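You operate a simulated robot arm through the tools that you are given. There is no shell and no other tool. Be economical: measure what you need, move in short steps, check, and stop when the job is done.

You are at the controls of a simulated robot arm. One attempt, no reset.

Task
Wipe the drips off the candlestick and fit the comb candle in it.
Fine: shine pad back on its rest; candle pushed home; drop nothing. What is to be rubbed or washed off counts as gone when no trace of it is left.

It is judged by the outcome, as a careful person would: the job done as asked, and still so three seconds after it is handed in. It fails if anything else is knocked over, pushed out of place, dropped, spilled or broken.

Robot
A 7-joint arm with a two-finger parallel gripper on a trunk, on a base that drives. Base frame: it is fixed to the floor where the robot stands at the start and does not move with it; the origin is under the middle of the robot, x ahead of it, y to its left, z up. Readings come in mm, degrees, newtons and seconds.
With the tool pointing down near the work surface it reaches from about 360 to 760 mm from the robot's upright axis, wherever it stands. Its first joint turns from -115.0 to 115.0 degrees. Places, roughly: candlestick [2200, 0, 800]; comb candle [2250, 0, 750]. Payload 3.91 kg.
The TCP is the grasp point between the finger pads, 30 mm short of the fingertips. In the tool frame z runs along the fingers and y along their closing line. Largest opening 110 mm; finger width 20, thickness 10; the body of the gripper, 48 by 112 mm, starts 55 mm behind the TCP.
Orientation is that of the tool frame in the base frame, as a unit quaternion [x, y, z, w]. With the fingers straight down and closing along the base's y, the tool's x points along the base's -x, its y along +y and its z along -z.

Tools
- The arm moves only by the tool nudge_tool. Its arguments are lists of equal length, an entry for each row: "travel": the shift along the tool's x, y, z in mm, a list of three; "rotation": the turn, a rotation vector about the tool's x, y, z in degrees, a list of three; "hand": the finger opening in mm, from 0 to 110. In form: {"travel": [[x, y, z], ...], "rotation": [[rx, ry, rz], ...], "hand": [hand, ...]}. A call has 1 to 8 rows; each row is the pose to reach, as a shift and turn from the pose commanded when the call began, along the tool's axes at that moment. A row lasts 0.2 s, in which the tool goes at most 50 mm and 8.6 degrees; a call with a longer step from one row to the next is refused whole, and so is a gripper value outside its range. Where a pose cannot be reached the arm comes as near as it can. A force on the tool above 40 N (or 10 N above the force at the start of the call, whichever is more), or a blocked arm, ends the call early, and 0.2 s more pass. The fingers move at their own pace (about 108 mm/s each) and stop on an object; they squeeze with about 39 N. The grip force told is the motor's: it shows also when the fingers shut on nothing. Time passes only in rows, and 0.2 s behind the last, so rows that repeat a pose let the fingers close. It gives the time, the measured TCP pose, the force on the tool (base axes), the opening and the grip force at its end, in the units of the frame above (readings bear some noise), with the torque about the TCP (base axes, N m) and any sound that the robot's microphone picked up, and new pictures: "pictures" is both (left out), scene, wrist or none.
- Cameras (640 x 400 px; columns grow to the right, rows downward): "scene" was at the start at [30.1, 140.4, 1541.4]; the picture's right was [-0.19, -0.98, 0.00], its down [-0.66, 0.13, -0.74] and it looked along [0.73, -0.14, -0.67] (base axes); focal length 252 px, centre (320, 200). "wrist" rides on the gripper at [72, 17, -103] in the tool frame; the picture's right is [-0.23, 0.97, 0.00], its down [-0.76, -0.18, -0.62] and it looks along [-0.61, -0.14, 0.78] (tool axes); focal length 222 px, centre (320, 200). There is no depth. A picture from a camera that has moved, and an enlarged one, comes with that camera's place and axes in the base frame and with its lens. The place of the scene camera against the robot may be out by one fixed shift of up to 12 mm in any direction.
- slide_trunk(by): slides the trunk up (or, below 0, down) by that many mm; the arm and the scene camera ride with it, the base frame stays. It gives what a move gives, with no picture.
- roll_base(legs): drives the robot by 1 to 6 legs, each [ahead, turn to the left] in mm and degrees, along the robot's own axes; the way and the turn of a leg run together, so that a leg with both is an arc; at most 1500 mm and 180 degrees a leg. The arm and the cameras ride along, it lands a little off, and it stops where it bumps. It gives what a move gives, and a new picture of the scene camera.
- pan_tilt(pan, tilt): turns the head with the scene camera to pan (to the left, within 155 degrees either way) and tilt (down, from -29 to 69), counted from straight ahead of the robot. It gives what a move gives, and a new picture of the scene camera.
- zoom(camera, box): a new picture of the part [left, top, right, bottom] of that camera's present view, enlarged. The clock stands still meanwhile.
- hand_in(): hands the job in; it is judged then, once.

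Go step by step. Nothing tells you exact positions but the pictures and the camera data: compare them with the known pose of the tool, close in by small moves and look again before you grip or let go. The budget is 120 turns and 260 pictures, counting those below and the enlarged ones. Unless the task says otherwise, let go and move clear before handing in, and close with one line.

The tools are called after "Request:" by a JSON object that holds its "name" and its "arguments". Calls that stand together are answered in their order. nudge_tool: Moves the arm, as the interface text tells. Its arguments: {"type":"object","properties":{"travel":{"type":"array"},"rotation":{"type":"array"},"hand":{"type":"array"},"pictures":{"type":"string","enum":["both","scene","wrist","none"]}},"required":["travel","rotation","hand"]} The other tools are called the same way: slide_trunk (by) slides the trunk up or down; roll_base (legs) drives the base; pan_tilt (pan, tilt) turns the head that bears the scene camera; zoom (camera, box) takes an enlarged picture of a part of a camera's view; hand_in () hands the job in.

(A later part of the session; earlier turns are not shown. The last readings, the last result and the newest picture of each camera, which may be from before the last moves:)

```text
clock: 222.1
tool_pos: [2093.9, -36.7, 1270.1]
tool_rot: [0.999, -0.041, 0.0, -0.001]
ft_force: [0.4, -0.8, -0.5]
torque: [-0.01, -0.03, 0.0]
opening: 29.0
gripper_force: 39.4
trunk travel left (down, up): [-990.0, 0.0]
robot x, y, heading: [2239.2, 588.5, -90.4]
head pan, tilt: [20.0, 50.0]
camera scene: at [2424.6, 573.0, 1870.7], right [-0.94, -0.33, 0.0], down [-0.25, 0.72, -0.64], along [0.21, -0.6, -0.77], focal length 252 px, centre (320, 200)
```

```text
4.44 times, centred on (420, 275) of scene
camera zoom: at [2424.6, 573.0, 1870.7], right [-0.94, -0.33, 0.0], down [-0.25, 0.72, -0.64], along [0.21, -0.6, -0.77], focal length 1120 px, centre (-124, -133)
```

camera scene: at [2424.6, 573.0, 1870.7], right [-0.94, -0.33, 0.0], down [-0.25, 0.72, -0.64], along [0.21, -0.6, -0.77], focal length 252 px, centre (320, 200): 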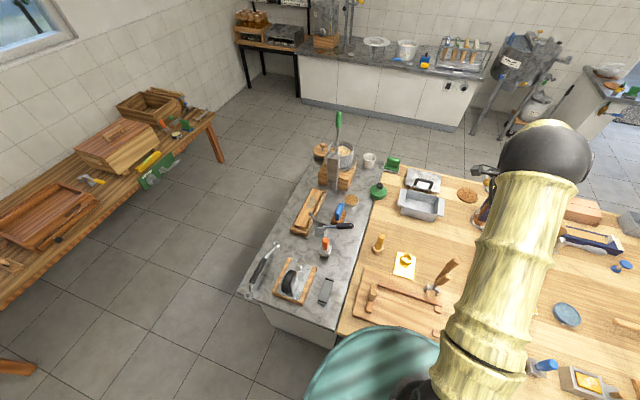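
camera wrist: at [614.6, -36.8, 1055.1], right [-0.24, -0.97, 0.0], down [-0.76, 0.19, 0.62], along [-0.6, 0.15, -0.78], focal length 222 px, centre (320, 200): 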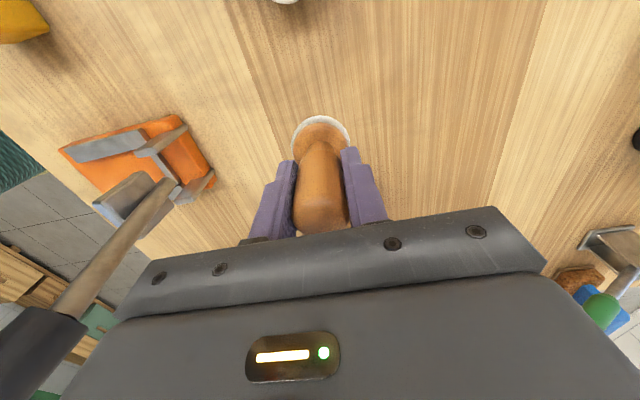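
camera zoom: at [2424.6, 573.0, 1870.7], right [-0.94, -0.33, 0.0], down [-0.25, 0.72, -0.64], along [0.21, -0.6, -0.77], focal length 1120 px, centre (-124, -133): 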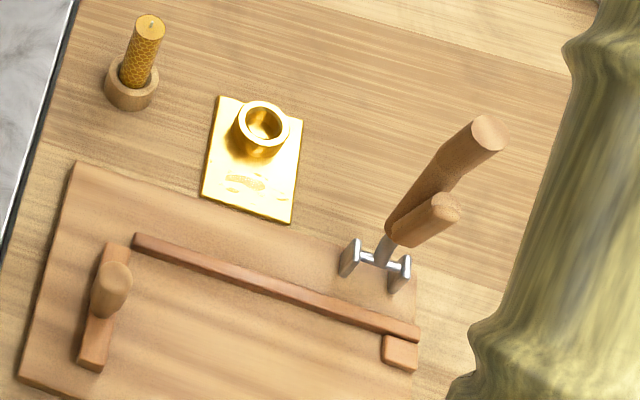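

The drips lie on the plate between socket and board. I'll bring the dabber above them, still high, and look with the wrist camera.

Request:
{"name": "nudge_tool", "arguments": {"travel": [[45, -10, 0], [90, -20, 0], [129, -28, 0]], "rotation": [[0, 0, 0], [0, 0, 0], [0, 0, 0]], "hand": [10, 10, 10], "pictures": "wrist"}}

Request:
{"name": "slide_trunk", "arguments": {"by": -190}}

Request:
{"name": "nudge_tool", "arguments": {"travel": [[0, 0, 0]], "rotation": [[0, 0, 0]], "hand": [10]}}

```text
clock: 222.9
tool_pos: [2226.2, -16.8, 1270.3]
tool_rot: [0.999, -0.04, -0.001, 0.001]
ft_force: [-0.1, 0.9, -0.3]
torque: [0.01, 0.04, -0.02]
opening: 28.9
gripper_force: 39.4
trunk travel left (down, up): [-990.0, 0.0]
robot x, y, heading: [2240.6, 587.6, -90.4]
head pan, tilt: [20.0, 50.0]
camera wrist: at [2297.0, -40.0, 1373.9], right [-0.31, -0.95, 0.0], down [-0.74, 0.24, 0.62], along [-0.59, 0.19, -0.78], focal length 222 px, centre (320, 200)
```

wrist: 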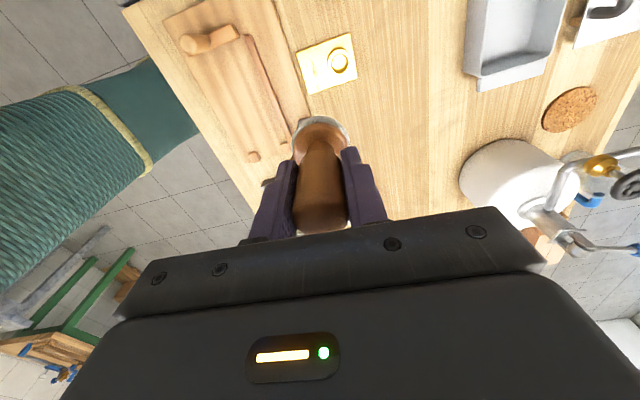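

```text
clock: 225.0
tool_pos: [2224.5, -17.2, 1078.5]
tool_rot: [0.999, -0.042, 0.0, 0.0]
ft_force: [-0.2, -0.5, -1.6]
torque: [-0.04, -0.01, -0.04]
opening: 28.7
gripper_force: 39.2
trunk travel left (down, up): [-800.0, 190.0]
robot x, y, heading: [2235.4, 587.8, -90.4]
head pan, tilt: [20.0, 50.0]
```

```text
clock: 225.4
tool_pos: [2223.7, -18.8, 1080.0]
tool_rot: [0.999, -0.041, 0.0, 0.0]
ft_force: [0.3, -0.4, -1.0]
torque: [0.0, 0.0, -0.04]
opening: 28.8
gripper_force: 39.2
trunk travel left (down, up): [-800.0, 190.0]
robot x, y, heading: [2232.8, 588.1, -90.6]
head pan, tilt: [20.0, 50.0]
camera scene: at [2424.8, 576.1, 1680.8], right [-0.94, -0.33, 0.0], down [-0.25, 0.72, -0.64], along [0.21, -0.61, -0.77], focal length 252 px, centre (320, 200)
camera wrist: at [2294.7, -40.9, 1183.6], right [-0.31, -0.95, 0.0], down [-0.74, 0.24, 0.62], along [-0.59, 0.19, -0.78], focal length 222 px, centre (320, 200)
```

scene: 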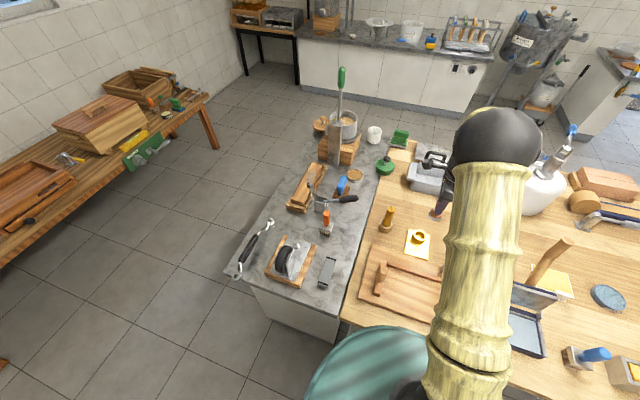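
wrist: 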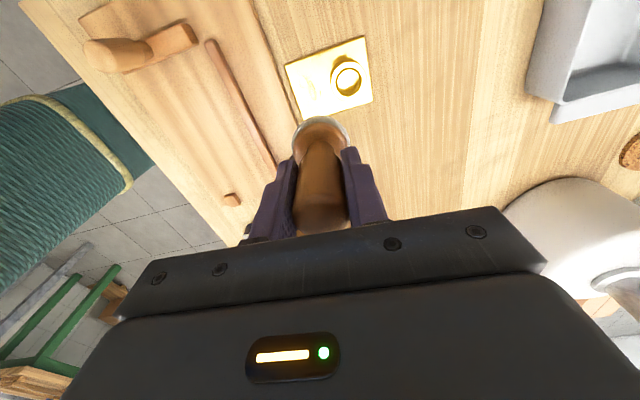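

Request:
{"name": "zoom", "arguments": {"camera": "wrist", "box": [270, 25, 390, 135]}}

Request:
{"name": "zoom", "arguments": {"camera": "scene", "box": [395, 220, 443, 260]}}

```text
3.64 times, centred on (330, 80) of wrist
camera zoom: at [2294.7, -40.9, 1183.6], right [-0.31, -0.95, 0.0], down [-0.74, 0.24, 0.62], along [-0.59, 0.19, -0.78], focal length 808 px, centre (284, 636)
```

zoom: 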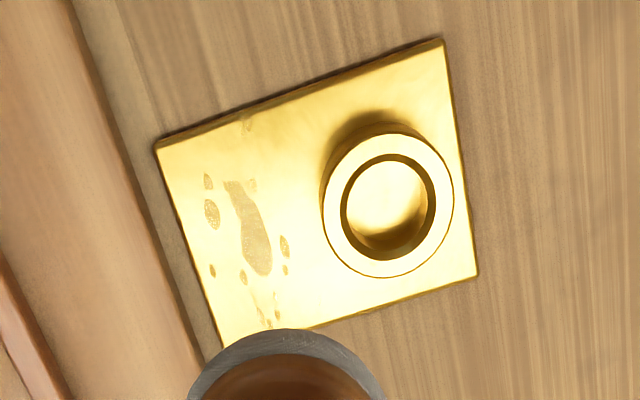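

```text
10.00 times, centred on (419, 240) of scene
camera zoom: at [2424.8, 576.1, 1680.8], right [-0.94, -0.33, 0.0], down [-0.25, 0.72, -0.64], along [0.21, -0.61, -0.77], focal length 2519 px, centre (-670, -200)
```

zoom: 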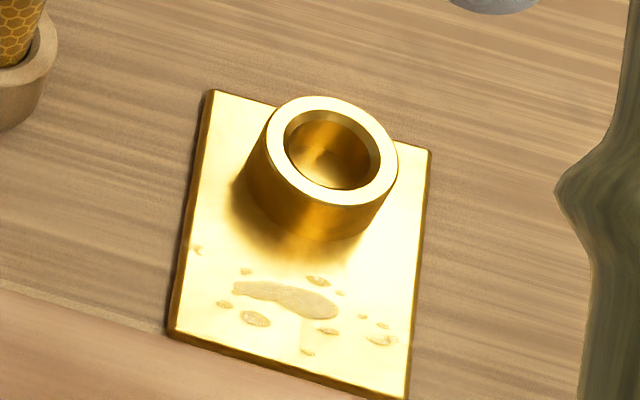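

The plate spans about x 2176-2264, y -93..22, with drips in x 2183-2262, y -20..18; socket wall starts near y = -32 and the board edge is at y ≈ 34. The dabber (radius 23) fits between. I'll lower over the drips.

Request:
{"name": "nudge_tool", "arguments": {"travel": [[-2, -19, 0]], "rotation": [[0, 0, 0]], "hand": [10], "pictures": "none"}}

Request:
{"name": "slide_trunk", "arguments": {"by": -150}}

Request:
{"name": "nudge_tool", "arguments": {"travel": [[0, 0, 20], [0, 0, 35]], "rotation": [[0, 0, 0], [0, 0, 0]], "hand": [10, 10]}}

```text
clock: 225.8
tool_pos: [2224.3, 2.3, 1081.0]
tool_rot: [0.999, -0.041, 0.0, 0.001]
ft_force: [-0.1, -0.4, -0.8]
torque: [-0.01, -0.04, 0.02]
opening: 28.7
gripper_force: 39.3
trunk travel left (down, up): [-800.0, 190.0]
robot x, y, heading: [2238.7, 587.5, -90.5]
head pan, tilt: [20.0, 50.0]
```

```text
clock: 227.5
tool_pos: [2223.6, 1.6, 930.7]
tool_rot: [0.999, -0.041, 0.001, 0.0]
ft_force: [0.2, -0.5, -0.3]
torque: [0.0, 0.0, -0.03]
opening: 28.9
gripper_force: 38.7
trunk travel left (down, up): [-650.0, 340.0]
robot x, y, heading: [2235.7, 585.9, -91.1]
head pan, tilt: [20.0, 50.0]
```

```text
clock: 228.1
tool_pos: [2223.9, 2.8, 895.5]
tool_rot: [0.999, -0.041, 0.0, 0.0]
ft_force: [0.4, 1.4, -0.5]
torque: [0.02, -0.03, -0.02]
opening: 29.0
gripper_force: 39.1
trunk travel left (down, up): [-650.0, 340.0]
robot x, y, heading: [2235.3, 591.9, -90.9]
head pan, tilt: [20.0, 50.0]
camera scene: at [2424.8, 575.9, 1530.8], right [-0.94, -0.33, 0.0], down [-0.25, 0.72, -0.64], along [0.21, -0.61, -0.77], focal length 252 px, centre (320, 200)
camera wrist: at [2294.9, -21.0, 999.6], right [-0.31, -0.95, 0.0], down [-0.74, 0.24, 0.62], along [-0.59, 0.19, -0.78], focal length 222 px, centre (320, 200)
```

scene: 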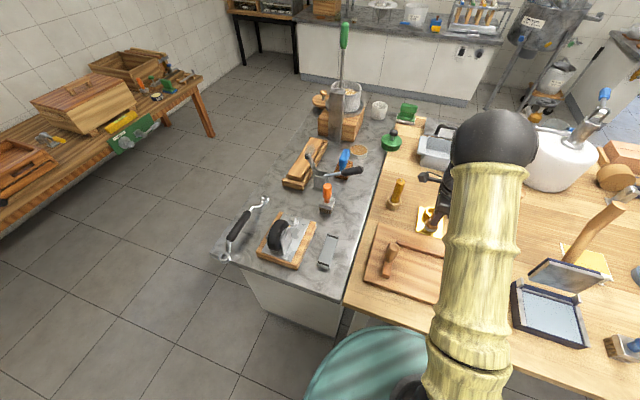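
wrist: 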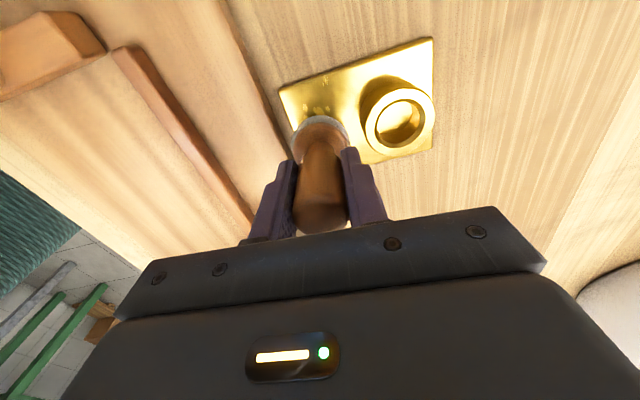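

Request:
{"name": "nudge_tool", "arguments": {"travel": [[0, 0, 10], [0, 0, 15], [0, 0, 18], [0, 0, 20]], "rotation": [[0, 0, 0], [0, 0, 0], [0, 0, 0], [0, 0, 0]], "hand": [10, 10, 10, 10], "pictures": "wrist"}}

```text
clock: 229.1
tool_pos: [2225.1, 1.1, 878.4]
tool_rot: [0.999, -0.041, -0.001, 0.002]
ft_force: [1.5, -0.2, 16.0]
torque: [0.34, -0.12, -0.03]
opening: 28.8
gripper_force: 39.7
trunk travel left (down, up): [-650.0, 340.0]
robot x, y, heading: [2236.9, 584.5, -90.6]
head pan, tilt: [20.0, 50.0]
camera wrist: at [2294.8, -21.6, 982.3], right [-0.31, -0.95, 0.0], down [-0.74, 0.24, 0.62], along [-0.59, 0.19, -0.78], focal length 222 px, centre (320, 200)
```

wrist: 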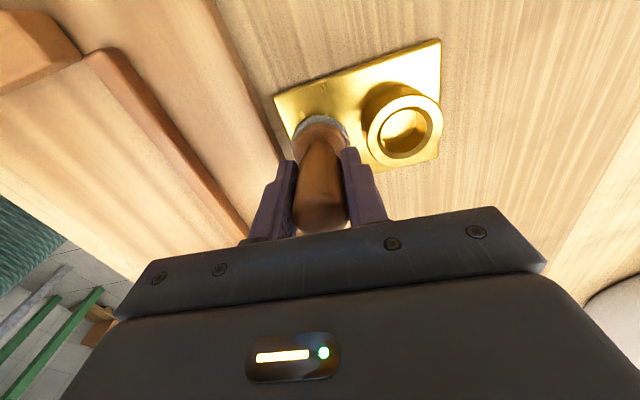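

Contact at 16 N. I'll do a short stroke back and forth along x, then lift and look whether drips vanish and the plate stays put.

Request:
{"name": "nudge_tool", "arguments": {"travel": [[10, 0, 0], [20, 1, 0], [10, 0, 0], [0, 0, 0], [-10, 0, 0], [-20, 0, 0], [-10, 0, 0], [0, 0, 0]], "rotation": [[0, 0, 0], [0, 0, 0], [0, 0, 0], [0, 0, 0], [0, 0, 0], [0, 0, 0], [0, 0, 0], [0, 0, 0]], "hand": [10, 10, 10, 10, 10, 10, 10, 10], "pictures": "none"}}

Request:
{"name": "nudge_tool", "arguments": {"travel": [[0, 0, -20], [0, 0, -60], [-20, 0, -100], [-40, 0, -130]], "rotation": [[0, 0, 0], [0, 0, 0], [0, 0, 0], [0, 0, 0]], "hand": [10, 10, 10, 10], "pictures": "wrist"}}

Request:
{"name": "zoom", "arguments": {"camera": "wrist", "box": [250, 10, 390, 130]}}

```text
clock: 230.9
tool_pos: [2222.1, 3.8, 875.3]
tool_rot: [0.999, -0.042, -0.001, 0.001]
ft_force: [-12.1, 1.6, 30.4]
torque: [0.25, 0.78, 0.07]
opening: 28.5
gripper_force: 38.4
trunk travel left (down, up): [-650.0, 340.0]
robot x, y, heading: [2237.0, 586.1, -90.9]
head pan, tilt: [20.0, 50.0]
```

```text
clock: 231.9
tool_pos: [2185.1, 6.4, 1006.4]
tool_rot: [0.999, -0.041, 0.0, 0.0]
ft_force: [-0.7, 0.8, -0.5]
torque: [0.01, -0.03, -0.02]
opening: 28.6
gripper_force: 38.6
trunk travel left (down, up): [-650.0, 340.0]
robot x, y, heading: [2235.6, 586.5, -90.7]
head pan, tilt: [20.0, 50.0]
camera wrist: at [2255.2, -17.3, 1110.8], right [-0.31, -0.95, 0.0], down [-0.74, 0.24, 0.62], along [-0.59, 0.19, -0.78], focal length 222 px, centre (320, 200)
```

wrist: 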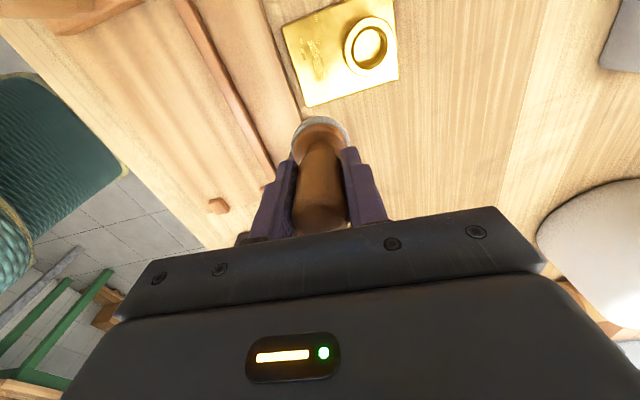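

```text
3.33 times, centred on (320, 70) of wrist
camera zoom: at [2255.2, -17.3, 1110.8], right [-0.31, -0.95, 0.0], down [-0.74, 0.24, 0.62], along [-0.59, 0.19, -0.78], focal length 740 px, centre (320, 633)
```

zoom: 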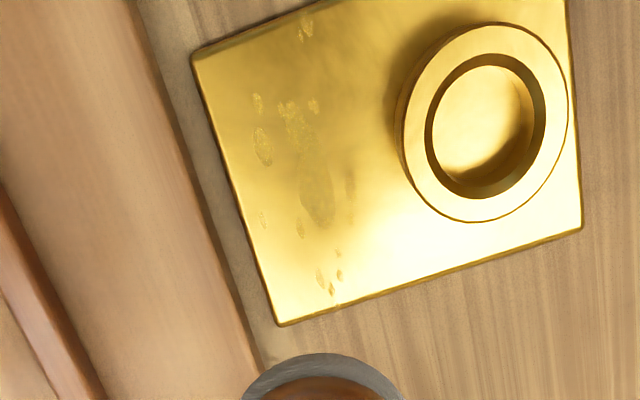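

The rubbed drips are fainter and the plate hasn't moved: this felt dabber works as the shine pad. I'll rub the full drip area in strokes, first along y ≈ +5.

Request:
{"name": "nudge_tool", "arguments": {"travel": [[10, -1, 50], [10, -1, 95], [10, -1, 120], [10, -1, 129], [25, -2, 129], [40, -3, 129], [55, -4, 129], [68, -5, 129]], "rotation": [[0, 0, 0], [0, 0, 0], [0, 0, 0], [0, 0, 0], [0, 0, 0], [0, 0, 0], [0, 0, 0], [0, 0, 0]], "hand": [10, 10, 10, 10, 10, 10, 10, 10], "pictures": "none"}}

Request:
{"name": "nudge_tool", "arguments": {"travel": [[-14, 1, 0], [-28, 2, 0], [-42, 3, 0], [-58, 4, 0], [-44, 3, 0], [-30, 2, 0], [-15, 1, 0], [0, 0, 0]], "rotation": [[0, 0, 0], [0, 0, 0], [0, 0, 0], [0, 0, 0], [0, 0, 0], [0, 0, 0], [0, 0, 0], [0, 0, 0]], "hand": [10, 10, 10, 10, 10, 10, 10, 10], "pictures": "none"}}

Request:
{"name": "nudge_tool", "arguments": {"travel": [[0, 11, 0], [-14, 12, 0], [-28, 13, 0], [-42, 14, 0], [-58, 15, 0], [-40, 14, 0], [-20, 13, 0], [0, 11, 0]], "rotation": [[0, 0, 0], [0, 0, 0], [0, 0, 0], [0, 0, 0], [0, 0, 0], [0, 0, 0], [0, 0, 0], [0, 0, 0]], "hand": [10, 10, 10, 10, 10, 10, 10, 10], "pictures": "none"}}

Request:
{"name": "nudge_tool", "arguments": {"travel": [[0, 0, -20], [-30, 0, -50], [-60, 0, -90], [-75, 0, -130]], "rotation": [[0, 0, 0], [0, 0, 0], [0, 0, 0], [0, 0, 0]], "hand": [10, 10, 10, 10], "pictures": "wrist"}}

Request:
{"name": "zoom", "arguments": {"camera": "wrist", "box": [250, 10, 390, 130]}}

```text
refused: row 1 steps farther than a row can; nothing moved
```

```text
clock: 233.7
tool_pos: [2183.4, 6.0, 1004.2]
tool_rot: [0.999, -0.041, -0.001, 0.0]
ft_force: [-0.3, 0.2, -0.9]
torque: [-0.02, 0.02, -0.01]
opening: 28.8
gripper_force: 38.9
trunk travel left (down, up): [-650.0, 340.0]
robot x, y, heading: [2236.8, 589.0, -90.5]
head pan, tilt: [20.0, 50.0]
```

```text
clock: 235.5
tool_pos: [2183.5, -4.4, 1005.6]
tool_rot: [0.999, -0.041, -0.001, 0.0]
ft_force: [0.7, -0.4, -0.5]
torque: [0.03, 0.04, 0.02]
opening: 28.8
gripper_force: 39.4
trunk travel left (down, up): [-650.0, 340.0]
robot x, y, heading: [2238.0, 587.1, -90.9]
head pan, tilt: [20.0, 50.0]
```

```text
clock: 236.5
tool_pos: [2108.0, 0.6, 1135.3]
tool_rot: [0.999, -0.04, 0.001, 0.0]
ft_force: [0.0, 0.0, -0.4]
torque: [0.0, 0.02, 0.02]
opening: 28.8
gripper_force: 38.8
trunk travel left (down, up): [-650.0, 340.0]
robot x, y, heading: [2234.5, 588.3, -90.7]
head pan, tilt: [20.0, 50.0]
camera wrist: at [2178.0, -22.6, 1239.0], right [-0.31, -0.95, 0.0], down [-0.74, 0.24, 0.62], along [-0.59, 0.19, -0.78], focal length 222 px, centre (320, 200)
```

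wrist: 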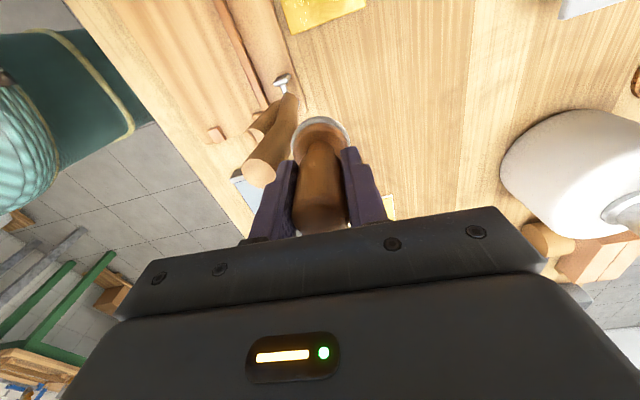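

```text
3.33 times, centred on (320, 70) of wrist
camera zoom: at [2178.0, -22.6, 1239.0], right [-0.31, -0.95, 0.0], down [-0.74, 0.24, 0.62], along [-0.59, 0.19, -0.78], focal length 740 px, centre (320, 633)
```

zoom: 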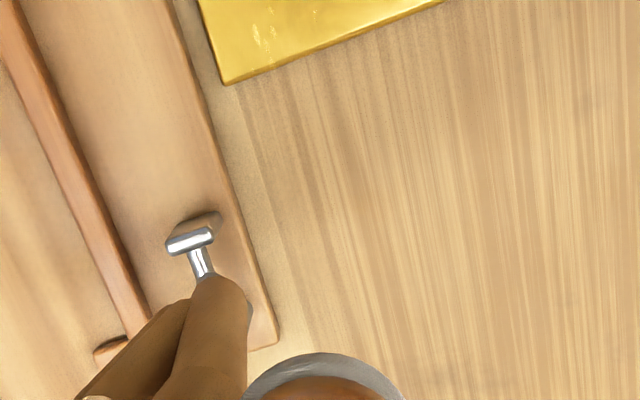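

One call was refused and the following strokes ran in the air; nothing was touched. From now on one step at a time. I go back above the drips.

Request:
{"name": "nudge_tool", "arguments": {"travel": [[40, -5, 0], [80, -10, 0], [117, -14, 0], [117, -14, 45], [117, -14, 90], [117, -14, 135], [117, -14, 180], [117, -14, 220]], "rotation": [[0, 0, 0], [0, 0, 0], [0, 0, 0], [0, 0, 0], [0, 0, 0], [0, 0, 0], [0, 0, 0], [0, 0, 0]], "hand": [10, 10, 10, 10, 10, 10, 10, 10], "pictures": "none"}}

```text
clock: 238.3
tool_pos: [2225.5, 3.1, 912.1]
tool_rot: [0.999, -0.04, 0.0, 0.0]
ft_force: [0.3, 0.7, 0.1]
torque: [0.05, 0.03, 0.0]
opening: 29.0
gripper_force: 39.3
trunk travel left (down, up): [-650.0, 340.0]
robot x, y, heading: [2236.5, 588.5, -90.6]
head pan, tilt: [20.0, 50.0]
```

Request:
{"name": "nudge_tool", "arguments": {"travel": [[0, 0, 25], [0, 0, 36], [14, -1, 37], [28, -3, 37], [14, -1, 37], [0, 0, 37], [-15, 1, 37], [-30, 2, 37]], "rotation": [[0, 0, 0], [0, 0, 0], [0, 0, 0], [0, 0, 0], [0, 0, 0], [0, 0, 0], [0, 0, 0], [0, 0, 0]], "hand": [10, 10, 10, 10, 10, 10, 10, 10], "pictures": "none"}}

```text
clock: 240.1
tool_pos: [2196.0, 6.5, 877.9]
tool_rot: [0.999, -0.04, 0.0, 0.0]
ft_force: [-0.2, 0.6, -0.5]
torque: [-0.02, -0.02, -0.03]
opening: 29.0
gripper_force: 39.0
trunk travel left (down, up): [-650.0, 340.0]
robot x, y, heading: [2238.6, 585.0, -90.6]
head pan, tilt: [20.0, 50.0]
```

Barely no contact at this height; I press 3 mm lower and stroke both lanes.

Request:
{"name": "nudge_tool", "arguments": {"travel": [[0, 0, 3], [15, -1, 3], [30, -2, 3], [45, -4, 3], [60, -5, 3], [40, -3, 3], [20, -2, 3], [0, 0, 3]], "rotation": [[0, 0, 0], [0, 0, 0], [0, 0, 0], [0, 0, 0], [0, 0, 0], [0, 0, 0], [0, 0, 0], [0, 0, 0]], "hand": [10, 10, 10, 10, 10, 10, 10, 10], "pictures": "none"}}

```text
clock: 241.9
tool_pos: [2196.2, 6.4, 877.0]
tool_rot: [0.999, -0.04, 0.001, 0.0]
ft_force: [5.1, -0.1, 16.1]
torque: [-0.13, -0.3, 0.02]
opening: 28.8
gripper_force: 39.1
trunk travel left (down, up): [-650.0, 340.0]
robot x, y, heading: [2233.8, 585.9, -90.6]
head pan, tilt: [20.0, 50.0]
```

Request:
{"name": "nudge_tool", "arguments": {"travel": [[0, 11, 1], [15, 10, 1], [30, 9, 1], [45, 8, 1], [60, 6, 1], [40, 8, 1], [20, 9, 1], [0, 11, 1]], "rotation": [[0, 0, 0], [0, 0, 0], [0, 0, 0], [0, 0, 0], [0, 0, 0], [0, 0, 0], [0, 0, 0], [0, 0, 0]], "hand": [10, 10, 10, 10, 10, 10, 10, 10], "pictures": "none"}}

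Request:
{"name": "nudge_tool", "arguments": {"travel": [[15, -1, 0], [30, -2, 0], [45, -4, 0], [60, -5, 0], [45, -9, 0], [30, -13, 0], [15, -12, 0], [0, -11, 0]], "rotation": [[0, 0, 0], [0, 0, 0], [0, 0, 0], [0, 0, 0], [0, 0, 0], [0, 0, 0], [0, 0, 0], [0, 0, 0]], "hand": [10, 10, 10, 10, 10, 10, 10, 10], "pictures": "none"}}

Request:
{"name": "zoom", "arguments": {"camera": "scene", "box": [400, 190, 464, 250]}}

```text
clock: 243.7
tool_pos: [2197.0, -3.4, 875.4]
tool_rot: [0.999, -0.041, 0.0, 0.0]
ft_force: [8.6, 1.7, 24.9]
torque: [0.08, -0.5, 0.05]
opening: 28.8
gripper_force: 38.9
trunk travel left (down, up): [-650.0, 340.0]
robot x, y, heading: [2240.1, 589.7, -90.4]
head pan, tilt: [20.0, 50.0]
```

```text
clock: 245.5
tool_pos: [2196.9, 6.8, 874.6]
tool_rot: [0.999, -0.041, -0.001, 0.001]
ft_force: [7.7, 0.5, 20.5]
torque: [-0.15, -0.32, 0.07]
opening: 28.8
gripper_force: 39.0
trunk travel left (down, up): [-650.0, 340.0]
robot x, y, heading: [2235.1, 588.0, -90.6]
head pan, tilt: [20.0, 50.0]
```

```text
6.67 times, centred on (432, 220) of scene
camera zoom: at [2426.0, 578.5, 1530.5], right [-0.94, -0.33, 0.0], down [-0.25, 0.72, -0.64], along [0.21, -0.61, -0.77], focal length 1680 px, centre (-427, 67)
```

zoom: 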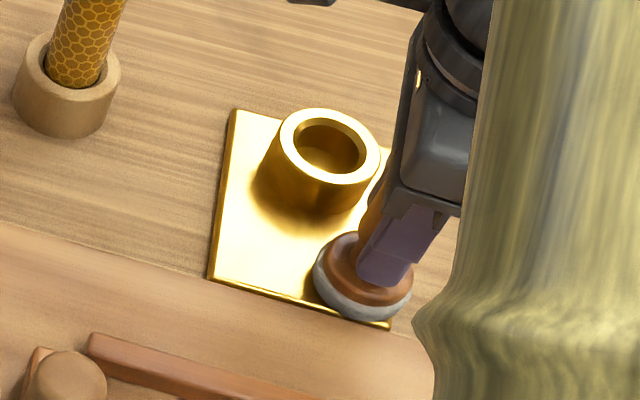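

The visible area already looks clean. One more pass reaching both ends of the strip, then lift straight up and look.

Request:
{"name": "nudge_tool", "arguments": {"travel": [[-10, 1, 0], [-10, 10, 0], [10, 9, 0], [28, 7, 0], [46, 6, 0], [64, 4, 0], [64, -4, 0], [64, -8, 0]], "rotation": [[0, 0, 0], [0, 0, 0], [0, 0, 0], [0, 0, 0], [0, 0, 0], [0, 0, 0], [0, 0, 0], [0, 0, 0]], "hand": [10, 10, 10, 10, 10, 10, 10, 10], "pictures": "none"}}

Request:
{"name": "nudge_tool", "arguments": {"travel": [[-18, 0, 0], [-36, 2, 0], [-54, 4, 0], [-66, 5, 0], [-45, 4, 0], [-45, 4, -25], [-45, 4, -65], [-45, 4, -105]], "rotation": [[0, 0, 0], [0, 0, 0], [0, 0, 0], [0, 0, 0], [0, 0, 0], [0, 0, 0], [0, 0, 0], [0, 0, 0]], "hand": [10, 10, 10, 10, 10, 10, 10, 10], "pictures": "wrist"}}

Request:
{"name": "zoom", "arguments": {"camera": "wrist", "box": [250, 10, 390, 130]}}

Request:
{"name": "zoom", "arguments": {"camera": "scene", "box": [404, 195, 454, 235]}}

```text
clock: 247.3
tool_pos: [2262.0, 7.9, 873.6]
tool_rot: [0.999, -0.04, 0.0, 0.0]
ft_force: [1.0, -3.1, 5.6]
torque: [-0.19, 0.13, 0.07]
opening: 29.1
gripper_force: 38.4
trunk travel left (down, up): [-650.0, 340.0]
robot x, y, heading: [2235.1, 588.6, -90.7]
head pan, tilt: [20.0, 50.0]
```

```text
clock: 249.1
tool_pos: [2217.3, 7.7, 980.4]
tool_rot: [0.999, -0.041, 0.0, -0.001]
ft_force: [-0.1, -0.3, -0.8]
torque: [0.01, 0.04, -0.02]
opening: 28.8
gripper_force: 39.3
trunk travel left (down, up): [-650.0, 340.0]
robot x, y, heading: [2235.9, 589.1, -90.7]
head pan, tilt: [20.0, 50.0]
camera wrist: at [2287.4, -16.1, 1085.0], right [-0.31, -0.95, 0.0], down [-0.74, 0.24, 0.62], along [-0.59, 0.19, -0.78], focal length 222 px, centre (320, 200)
```

wrist: 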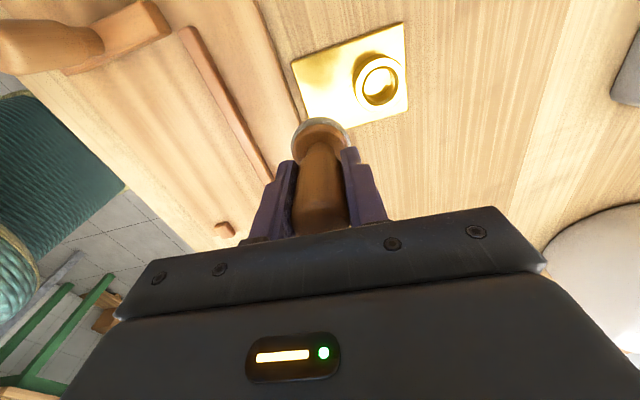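

```text
3.33 times, centred on (320, 70) of wrist
camera zoom: at [2287.4, -16.1, 1085.0], right [-0.31, -0.95, 0.0], down [-0.74, 0.24, 0.62], along [-0.59, 0.19, -0.78], focal length 740 px, centre (320, 633)
```

zoom: 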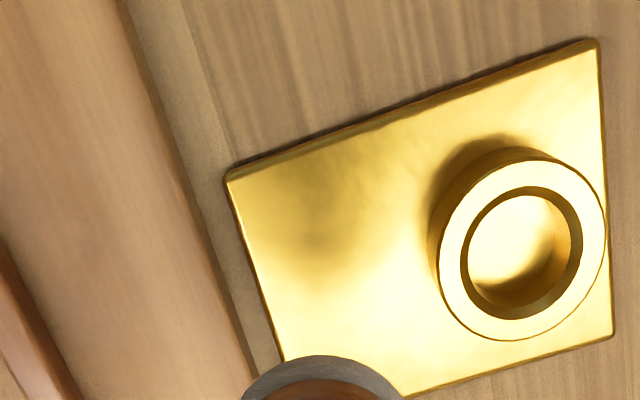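

```text
10.00 times, centred on (429, 215) of scene
camera zoom: at [2424.9, 576.7, 1530.7], right [-0.94, -0.33, 0.0], down [-0.25, 0.72, -0.64], along [0.21, -0.61, -0.77], focal length 2519 px, centre (-770, 50)
```

zoom: 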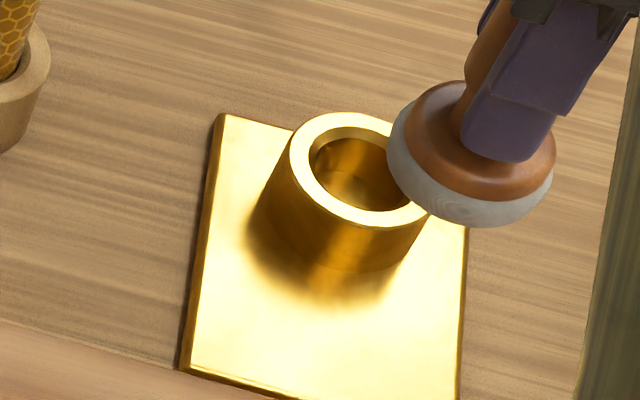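

The plate looks clean and hasn't shifted. One more view of its near edge before I carry the pad back.

Request:
{"name": "slide_trunk", "arguments": {"by": 280}}

Request:
{"name": "pan_tilt", "arguments": {"pan": 20, "tilt": 55}}

Request:
{"name": "zoom", "arguments": {"camera": "scene", "box": [386, 190, 434, 230]}}

```text
clock: 252.0
tool_pos: [2216.7, 7.0, 1260.2]
tool_rot: [0.999, -0.04, 0.0, 0.0]
ft_force: [0.4, -0.1, -0.4]
torque: [-0.04, -0.02, 0.0]
opening: 28.8
gripper_force: 38.9
trunk travel left (down, up): [-930.0, 60.0]
robot x, y, heading: [2232.4, 584.6, -90.6]
head pan, tilt: [20.0, 50.0]
```

```text
clock: 252.6
tool_pos: [2215.8, 7.5, 1260.6]
tool_rot: [0.999, -0.041, 0.0, 0.001]
ft_force: [0.4, -0.8, -0.3]
torque: [0.01, 0.01, 0.01]
opening: 28.6
gripper_force: 38.2
trunk travel left (down, up): [-930.0, 60.0]
robot x, y, heading: [2237.5, 587.9, -90.6]
head pan, tilt: [20.0, 55.0]
camera scene: at [2423.2, 580.5, 1804.3], right [-0.94, -0.33, 0.0], down [-0.27, 0.77, -0.57], along [0.19, -0.54, -0.82], focal length 252 px, centre (320, 200)
```

scene: 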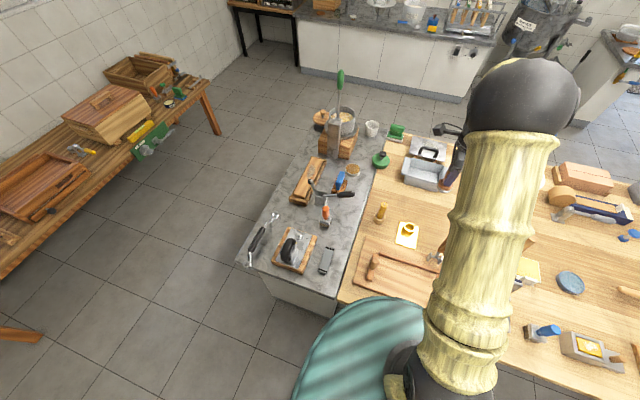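

```text
10.00 times, centred on (410, 210) of scene
camera zoom: at [2423.2, 580.5, 1804.3], right [-0.94, -0.33, 0.0], down [-0.27, 0.77, -0.57], along [0.19, -0.54, -0.82], focal length 2519 px, centre (-580, 100)
```

zoom: 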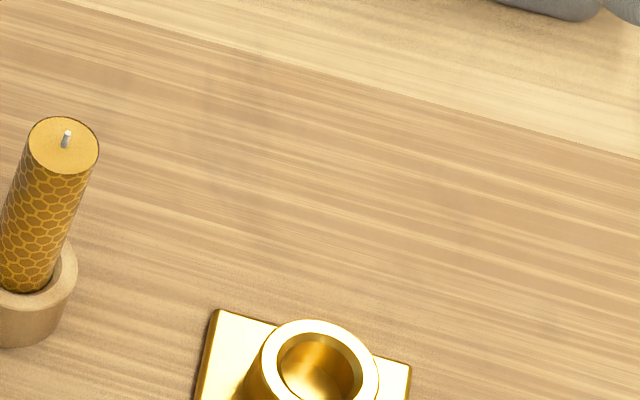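

Request:
{"name": "zoom", "arguments": {"camera": "scene", "box": [386, 216, 434, 256]}}

Request:
{"name": "nudge_tool", "arguments": {"travel": [[-30, 0, 0]], "rotation": [[0, 0, 0]], "hand": [10], "pictures": "none"}}

Request:
{"name": "zoom", "arguments": {"camera": "wrist", "box": [260, 0, 380, 120]}}

```text
10.00 times, centred on (410, 236) of scene
camera zoom: at [2423.2, 580.5, 1804.3], right [-0.94, -0.33, 0.0], down [-0.27, 0.77, -0.57], along [0.19, -0.54, -0.82], focal length 2519 px, centre (-580, -160)
```

zoom: 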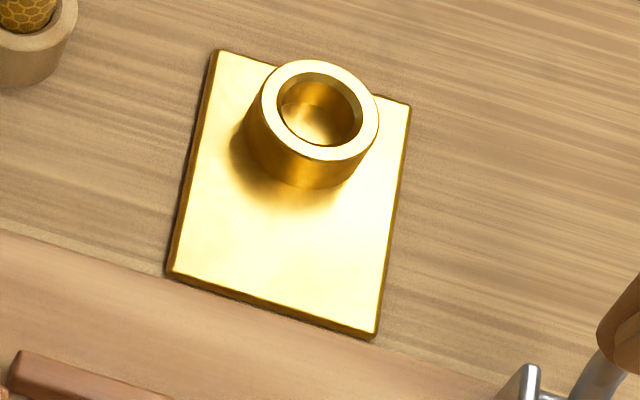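

```text
clock: 253.0
tool_pos: [2184.2, 10.6, 1260.0]
tool_rot: [0.999, -0.04, 0.001, 0.0]
ft_force: [-0.6, 1.3, -0.9]
torque: [0.0, -0.03, -0.01]
opening: 28.8
gripper_force: 38.8
trunk travel left (down, up): [-930.0, 60.0]
robot x, y, heading: [2233.5, 587.8, -90.7]
head pan, tilt: [20.0, 55.0]
```

```text
3.33 times, centred on (320, 60) of wrist
camera zoom: at [2254.7, -13.8, 1363.8], right [-0.31, -0.95, 0.0], down [-0.75, 0.24, 0.62], along [-0.59, 0.19, -0.78], focal length 740 px, centre (320, 667)
```

zoom: 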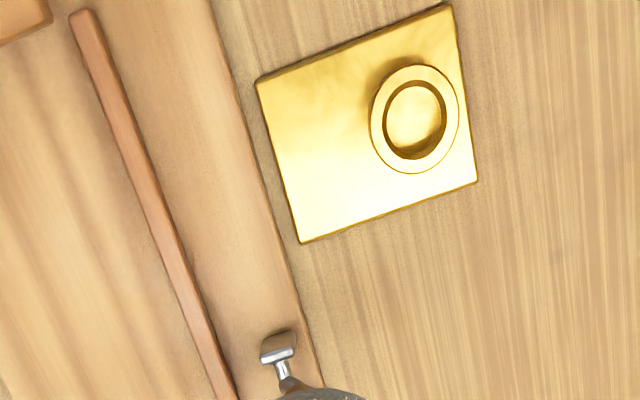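

The plate is spotless from every angle. Now I drive the pad back to its place near (542, -18).

Request:
{"name": "roll_base", "arguments": {"legs": [[-280, 0], [0, -89.4], [1450, 0], [143, 0], [0, 90], [255, 0]]}}

Request:
{"name": "pan_tilt", "arguments": {"pan": 35, "tilt": 48}}

```text
clock: 271.9
tool_pos: [552.5, 25.3, 1258.1]
tool_rot: [0.999, -0.042, 0.0, 0.001]
ft_force: [0.1, -0.2, -0.4]
torque: [0.02, 0.01, -0.04]
opening: 29.0
gripper_force: 38.9
trunk travel left (down, up): [-930.0, 60.0]
robot x, y, heading: [603.8, 604.9, -90.8]
head pan, tilt: [20.0, 55.0]
camera scene: at [790.7, 595.7, 1804.2], right [-0.94, -0.33, 0.0], down [-0.27, 0.77, -0.57], along [0.19, -0.54, -0.82], focal length 252 px, centre (320, 200)
```

scene: 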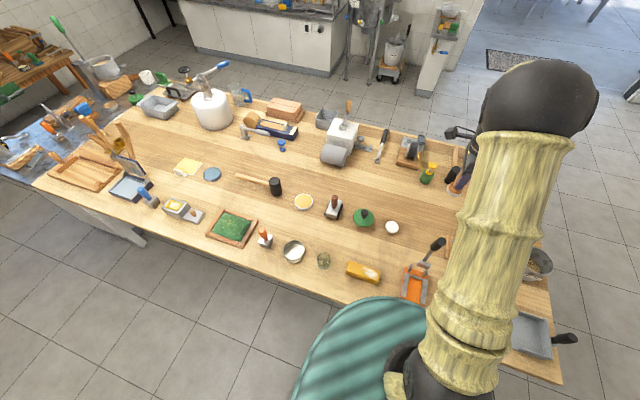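

```text
clock: 272.7
tool_pos: [553.5, 26.9, 1259.4]
tool_rot: [0.999, -0.041, -0.001, 0.0]
ft_force: [0.2, 0.6, -0.4]
torque: [0.0, 0.02, 0.0]
opening: 29.0
gripper_force: 38.7
trunk travel left (down, up): [-930.0, 60.0]
robot x, y, heading: [603.5, 606.9, -90.7]
head pan, tilt: [35.0, 48.0]
camera scene: at [811.1, 599.8, 1813.5], right [-0.83, -0.56, 0.0], down [-0.42, 0.61, -0.67], along [0.38, -0.55, -0.74], focal length 252 px, centre (320, 200)
```

scene: 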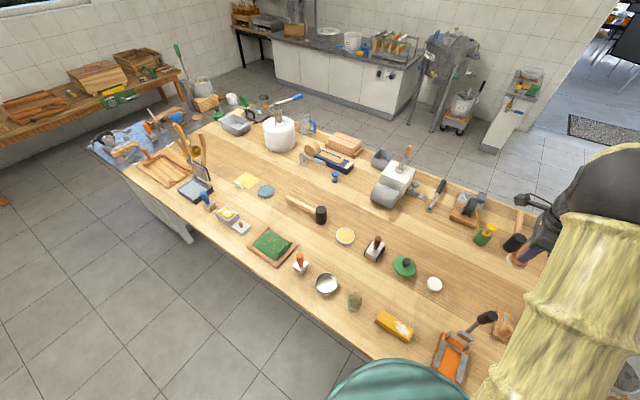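

Request:
{"name": "zoom", "arguments": {"camera": "scene", "box": [425, 265, 521, 325]}}

Request:
{"name": "zoom", "arguments": {"camera": "scene", "box": [449, 290, 489, 320]}}

```text
6.67 times, centred on (473, 295) of scene
camera zoom: at [811.1, 599.8, 1813.5], right [-0.83, -0.56, 0.0], down [-0.42, 0.61, -0.67], along [0.38, -0.55, -0.74], focal length 1680 px, centre (-700, -433)
```

zoom: 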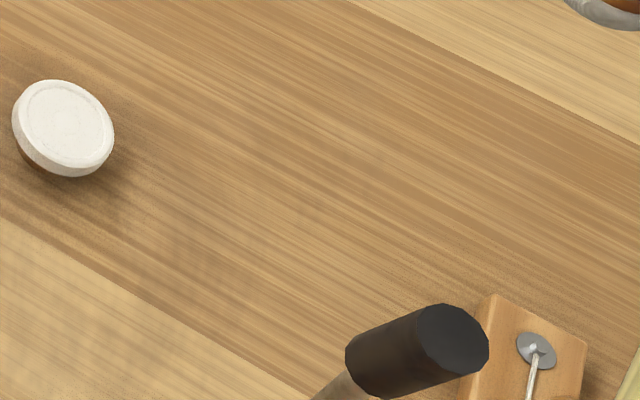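

```text
13.33 times, centred on (469, 305) of scene
camera zoom: at [811.1, 599.8, 1813.5], right [-0.83, -0.56, 0.0], down [-0.42, 0.61, -0.67], along [0.38, -0.55, -0.74], focal length 3359 px, centre (-1667, -1200)
```

zoom: 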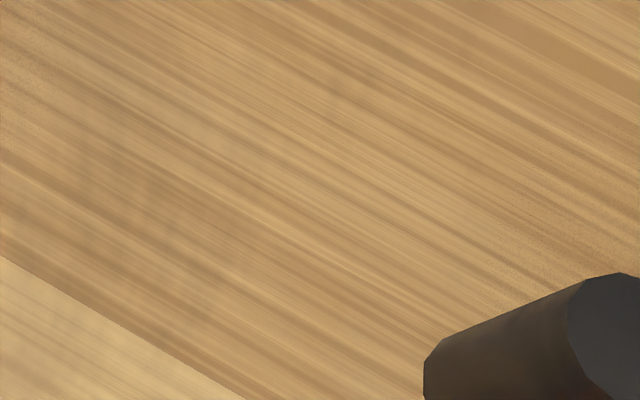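

No rest at the old spot either. But the white dish on a wooden foot beside it, at about (670, -15), has a shallow recess that may be the pad's rest; I'll inspect it closely.

Request:
{"name": "nudge_tool", "arguments": {"travel": [[45, 5, 0], [90, 12, 0], [135, 25, 0]], "rotation": [[0, 0, 0], [0, 0, 0], [0, 0, 0]], "hand": [10, 10, 10], "pictures": "wrist"}}

Request:
{"name": "slide_trunk", "arguments": {"by": -200}}

Request:
{"name": "zoom", "arguments": {"camera": "wrist", "box": [270, 30, 370, 140]}}

Request:
{"name": "zoom", "arguments": {"camera": "scene", "box": [400, 220, 480, 280]}}

```text
clock: 273.5
tool_pos: [685.4, -9.7, 1258.9]
tool_rot: [0.999, -0.042, 0.0, 0.0]
ft_force: [0.3, -1.3, -0.4]
torque: [-0.02, 0.03, 0.03]
opening: 28.7
gripper_force: 38.9
trunk travel left (down, up): [-930.0, 60.0]
robot x, y, heading: [600.2, 602.5, -90.6]
head pan, tilt: [35.0, 48.0]
camera wrist: at [756.6, -33.6, 1363.0], right [-0.31, -0.95, 0.0], down [-0.74, 0.24, 0.62], along [-0.59, 0.19, -0.78], focal length 222 px, centre (320, 200)
```

wrist: 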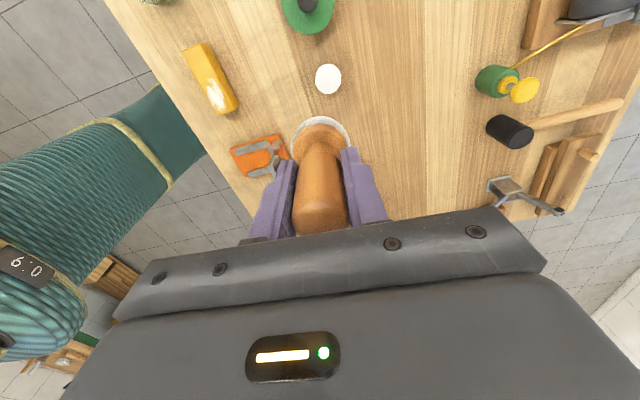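

```text
clock: 275.6
tool_pos: [683.3, -10.4, 1059.0]
tool_rot: [0.999, -0.043, 0.0, 0.0]
ft_force: [0.4, 0.0, -1.0]
torque: [-0.03, -0.01, 0.02]
opening: 28.9
gripper_force: 39.1
trunk travel left (down, up): [-730.0, 260.0]
robot x, y, heading: [606.6, 603.9, -90.9]
head pan, tilt: [35.0, 48.0]
```

```text
3.64 times, centred on (320, 85) of wrist
camera zoom: at [754.3, -32.7, 1163.9], right [-0.31, -0.95, 0.0], down [-0.74, 0.24, 0.62], along [-0.59, 0.19, -0.78], focal length 808 px, centre (320, 618)
```

zoom: 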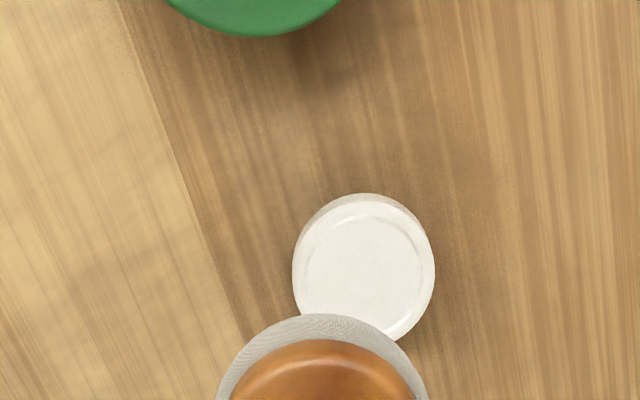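

```text
6.67 times, centred on (440, 250) of scene
camera zoom: at [811.2, 599.6, 1613.5], right [-0.83, -0.56, 0.0], down [-0.42, 0.61, -0.67], along [0.38, -0.55, -0.74], focal length 1680 px, centre (-480, -133)
```

zoom: 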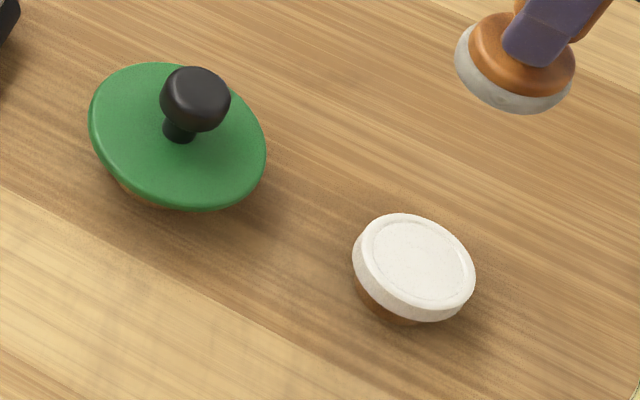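

The disc looks like an ordinary corked lid (another sits on the kitchen counter), and "back" means where the pad came from, so I'll return it to its original standing place. Moving over (542, -18).

Request:
{"name": "nudge_tool", "arguments": {"travel": [[-45, 6, 0], [-90, 13, 0], [-130, 18, 0], [-141, 20, 0], [-141, 20, 0]], "rotation": [[0, 0, -2], [0, 0, -4], [0, 0, -4], [0, 0, -4], [0, 0, -4]], "hand": [10, 10, 10, 10, 10], "pictures": "none"}}

Request:
{"name": "nudge_tool", "arguments": {"travel": [[0, 0, 0]], "rotation": [[0, 0, 0]], "hand": [10], "pictures": "wrist"}}

```text
clock: 276.8
tool_pos: [540.5, -17.1, 1057.7]
tool_rot: [1.0, -0.006, 0.0, 0.001]
ft_force: [0.6, 0.4, -1.1]
torque: [0.0, 0.02, -0.07]
opening: 28.7
gripper_force: 39.6
trunk travel left (down, up): [-730.0, 260.0]
robot x, y, heading: [606.1, 606.4, -90.6]
head pan, tilt: [35.0, 48.0]
```

```text
clock: 277.2
tool_pos: [541.0, -17.5, 1060.2]
tool_rot: [1.0, -0.007, -0.002, 0.0]
ft_force: [0.5, 0.4, -0.5]
torque: [0.04, 0.04, 0.0]
opening: 28.5
gripper_force: 38.6
trunk travel left (down, up): [-730.0, 260.0]
robot x, y, heading: [605.1, 602.2, -90.9]
head pan, tilt: [35.0, 48.0]
camera wrist: at [613.6, -35.4, 1163.5], right [-0.24, -0.97, 0.0], down [-0.76, 0.19, 0.62], along [-0.61, 0.15, -0.78], focal length 222 px, centre (320, 200)
```

wrist: 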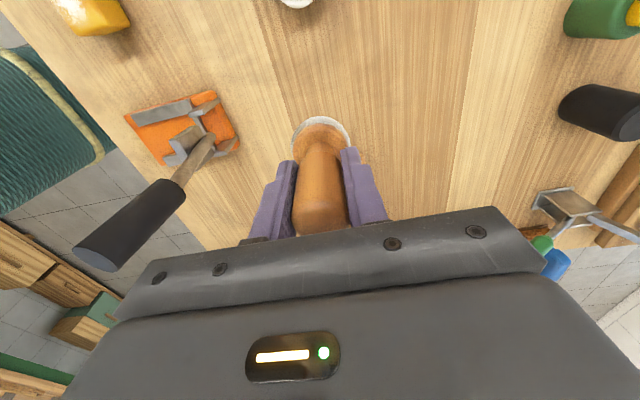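

Request:
{"name": "slide_trunk", "arguments": {"by": -150}}

Request:
{"name": "nudge_tool", "arguments": {"travel": [[1.3, 0.5, 20], [1.3, 0.5, 34], [1.3, 0.5, 38]], "rotation": [[0, 0, 0], [0, 0, 0], [0, 0, 0]], "hand": [10, 10, 10], "pictures": "none"}}

```text
clock: 279.0
tool_pos: [541.5, -16.8, 909.2]
tool_rot: [1.0, -0.007, 0.0, 0.0]
ft_force: [-0.9, 0.7, -1.0]
torque: [-0.02, 0.02, 0.0]
opening: 28.7
gripper_force: 38.9
trunk travel left (down, up): [-580.0, 410.0]
robot x, y, heading: [602.8, 603.5, -90.8]
head pan, tilt: [35.0, 48.0]
```

```text
clock: 279.8
tool_pos: [542.5, -19.2, 870.0]
tool_rot: [1.0, -0.005, 0.0, 0.0]
ft_force: [0.1, 0.3, -0.1]
torque: [0.01, -0.02, 0.02]
opening: 28.9
gripper_force: 38.5
trunk travel left (down, up): [-580.0, 410.0]
robot x, y, heading: [605.3, 601.9, -90.6]
head pan, tilt: [35.0, 48.0]
```

Request:
{"name": "nudge_tool", "arguments": {"travel": [[0, 0, 1], [0, 0, 2]], "rotation": [[0, 0, 0], [0, 0, 0]], "hand": [10, 10], "pictures": "none"}}

```text
clock: 280.4
tool_pos: [543.4, -17.0, 869.5]
tool_rot: [1.0, -0.006, 0.0, 0.0]
ft_force: [-0.7, 0.7, -0.1]
torque: [0.0, 0.0, 0.02]
opening: 28.9
gripper_force: 39.5
trunk travel left (down, up): [-580.0, 410.0]
robot x, y, heading: [604.7, 603.5, -90.3]
head pan, tilt: [35.0, 48.0]
```

Request:
{"name": "nudge_tool", "arguments": {"travel": [[0, 0, 1], [0, 0, 2]], "rotation": [[0, 0, 0], [0, 0, 0]], "hand": [10, 10], "pictures": "none"}}

```text
clock: 281.0
tool_pos: [543.5, -18.1, 867.2]
tool_rot: [1.0, -0.006, 0.0, 0.0]
ft_force: [0.0, 0.0, -0.4]
torque: [0.04, 0.01, 0.0]
opening: 28.7
gripper_force: 39.5
trunk travel left (down, up): [-580.0, 410.0]
robot x, y, heading: [604.6, 603.3, -90.6]
head pan, tilt: [35.0, 48.0]
```

Request:
{"name": "nudge_tool", "arguments": {"travel": [[0, 0, 1], [0, 0, 2], [0, 0, 3]], "rotation": [[0, 0, 0], [0, 0, 0], [0, 0, 0]], "hand": [10, 10, 10], "pictures": "wrist"}}

```text
clock: 281.8
tool_pos: [543.1, -17.8, 865.9]
tool_rot: [1.0, -0.006, 0.0, 0.002]
ft_force: [2.0, -2.2, 18.3]
torque: [0.15, 0.04, -0.01]
opening: 28.6
gripper_force: 39.0
trunk travel left (down, up): [-580.0, 410.0]
robot x, y, heading: [599.6, 601.8, -90.4]
head pan, tilt: [35.0, 48.0]
camera wrist: at [615.1, -35.3, 971.1], right [-0.24, -0.97, 0.01], down [-0.76, 0.19, 0.62], along [-0.61, 0.15, -0.78], focal length 222 px, centre (320, 200)
```

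wrist: 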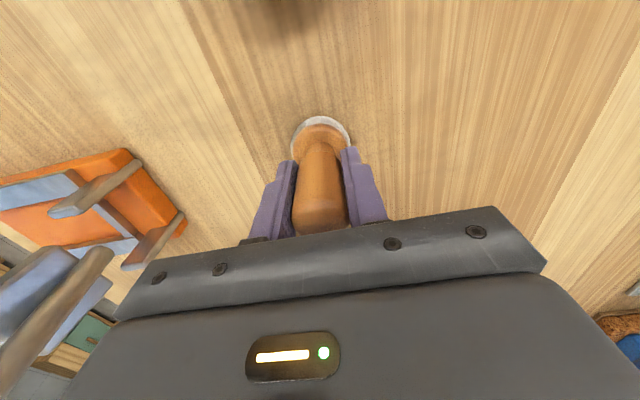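

Seated on the bench with 18 N; the view matches the original pick picture. I ease 1 mm, open and lift away.

Request:
{"name": "nudge_tool", "arguments": {"travel": [[0, 0, -1.5], [0, 0, -1.5], [0, 0, -1.5], [0, 0, -1.5]], "rotation": [[0, 0, 0], [0, 0, 0], [0, 0, 0], [0, 0, 0]], "hand": [10, 36, 50, 62], "pictures": "none"}}

Request:
{"name": "nudge_tool", "arguments": {"travel": [[0, 0, -40], [0, 0, -85], [0, 0, -130], [0, 0, -155]], "rotation": [[0, 0, 0], [0, 0, 0], [0, 0, 0], [0, 0, 0]], "hand": [62, 62, 62, 62], "pictures": "wrist"}}

Request:
{"name": "zoom", "arguments": {"camera": "wrist", "box": [290, 65, 354, 135]}}

```text
clock: 282.8
tool_pos: [543.2, -16.9, 863.7]
tool_rot: [1.0, -0.006, 0.001, 0.0]
ft_force: [0.1, -0.3, 0.3]
torque: [0.03, 0.03, -0.02]
opening: 62.2
gripper_force: 0.1
trunk travel left (down, up): [-580.0, 410.0]
robot x, y, heading: [603.6, 604.6, -90.7]
head pan, tilt: [35.0, 48.0]
```

```text
clock: 283.8
tool_pos: [542.0, -16.2, 1020.7]
tool_rot: [1.0, -0.006, -0.001, -0.001]
ft_force: [-0.9, 0.2, -0.4]
torque: [0.01, -0.01, 0.01]
opening: 61.8
gripper_force: 0.0
trunk travel left (down, up): [-580.0, 410.0]
robot x, y, heading: [604.6, 606.0, -90.6]
head pan, tilt: [35.0, 48.0]
camera wrist: at [613.6, -34.5, 1125.8], right [-0.24, -0.97, 0.0], down [-0.76, 0.19, 0.62], along [-0.6, 0.15, -0.78], focal length 222 px, centre (320, 200)
```

wrist: 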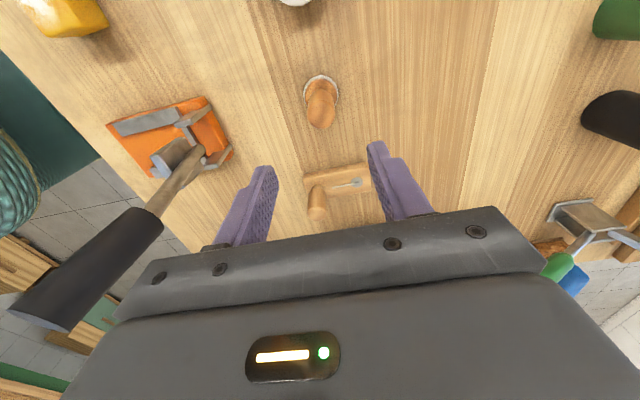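

```text
5.71 times, centred on (322, 100) of wrist
camera zoom: at [613.6, -34.5, 1125.8], right [-0.24, -0.97, 0.0], down [-0.76, 0.19, 0.62], along [-0.6, 0.15, -0.78], focal length 1269 px, centre (309, 771)
```

zoom: 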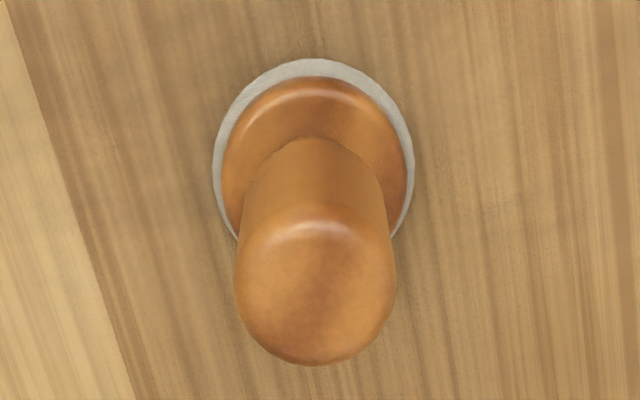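

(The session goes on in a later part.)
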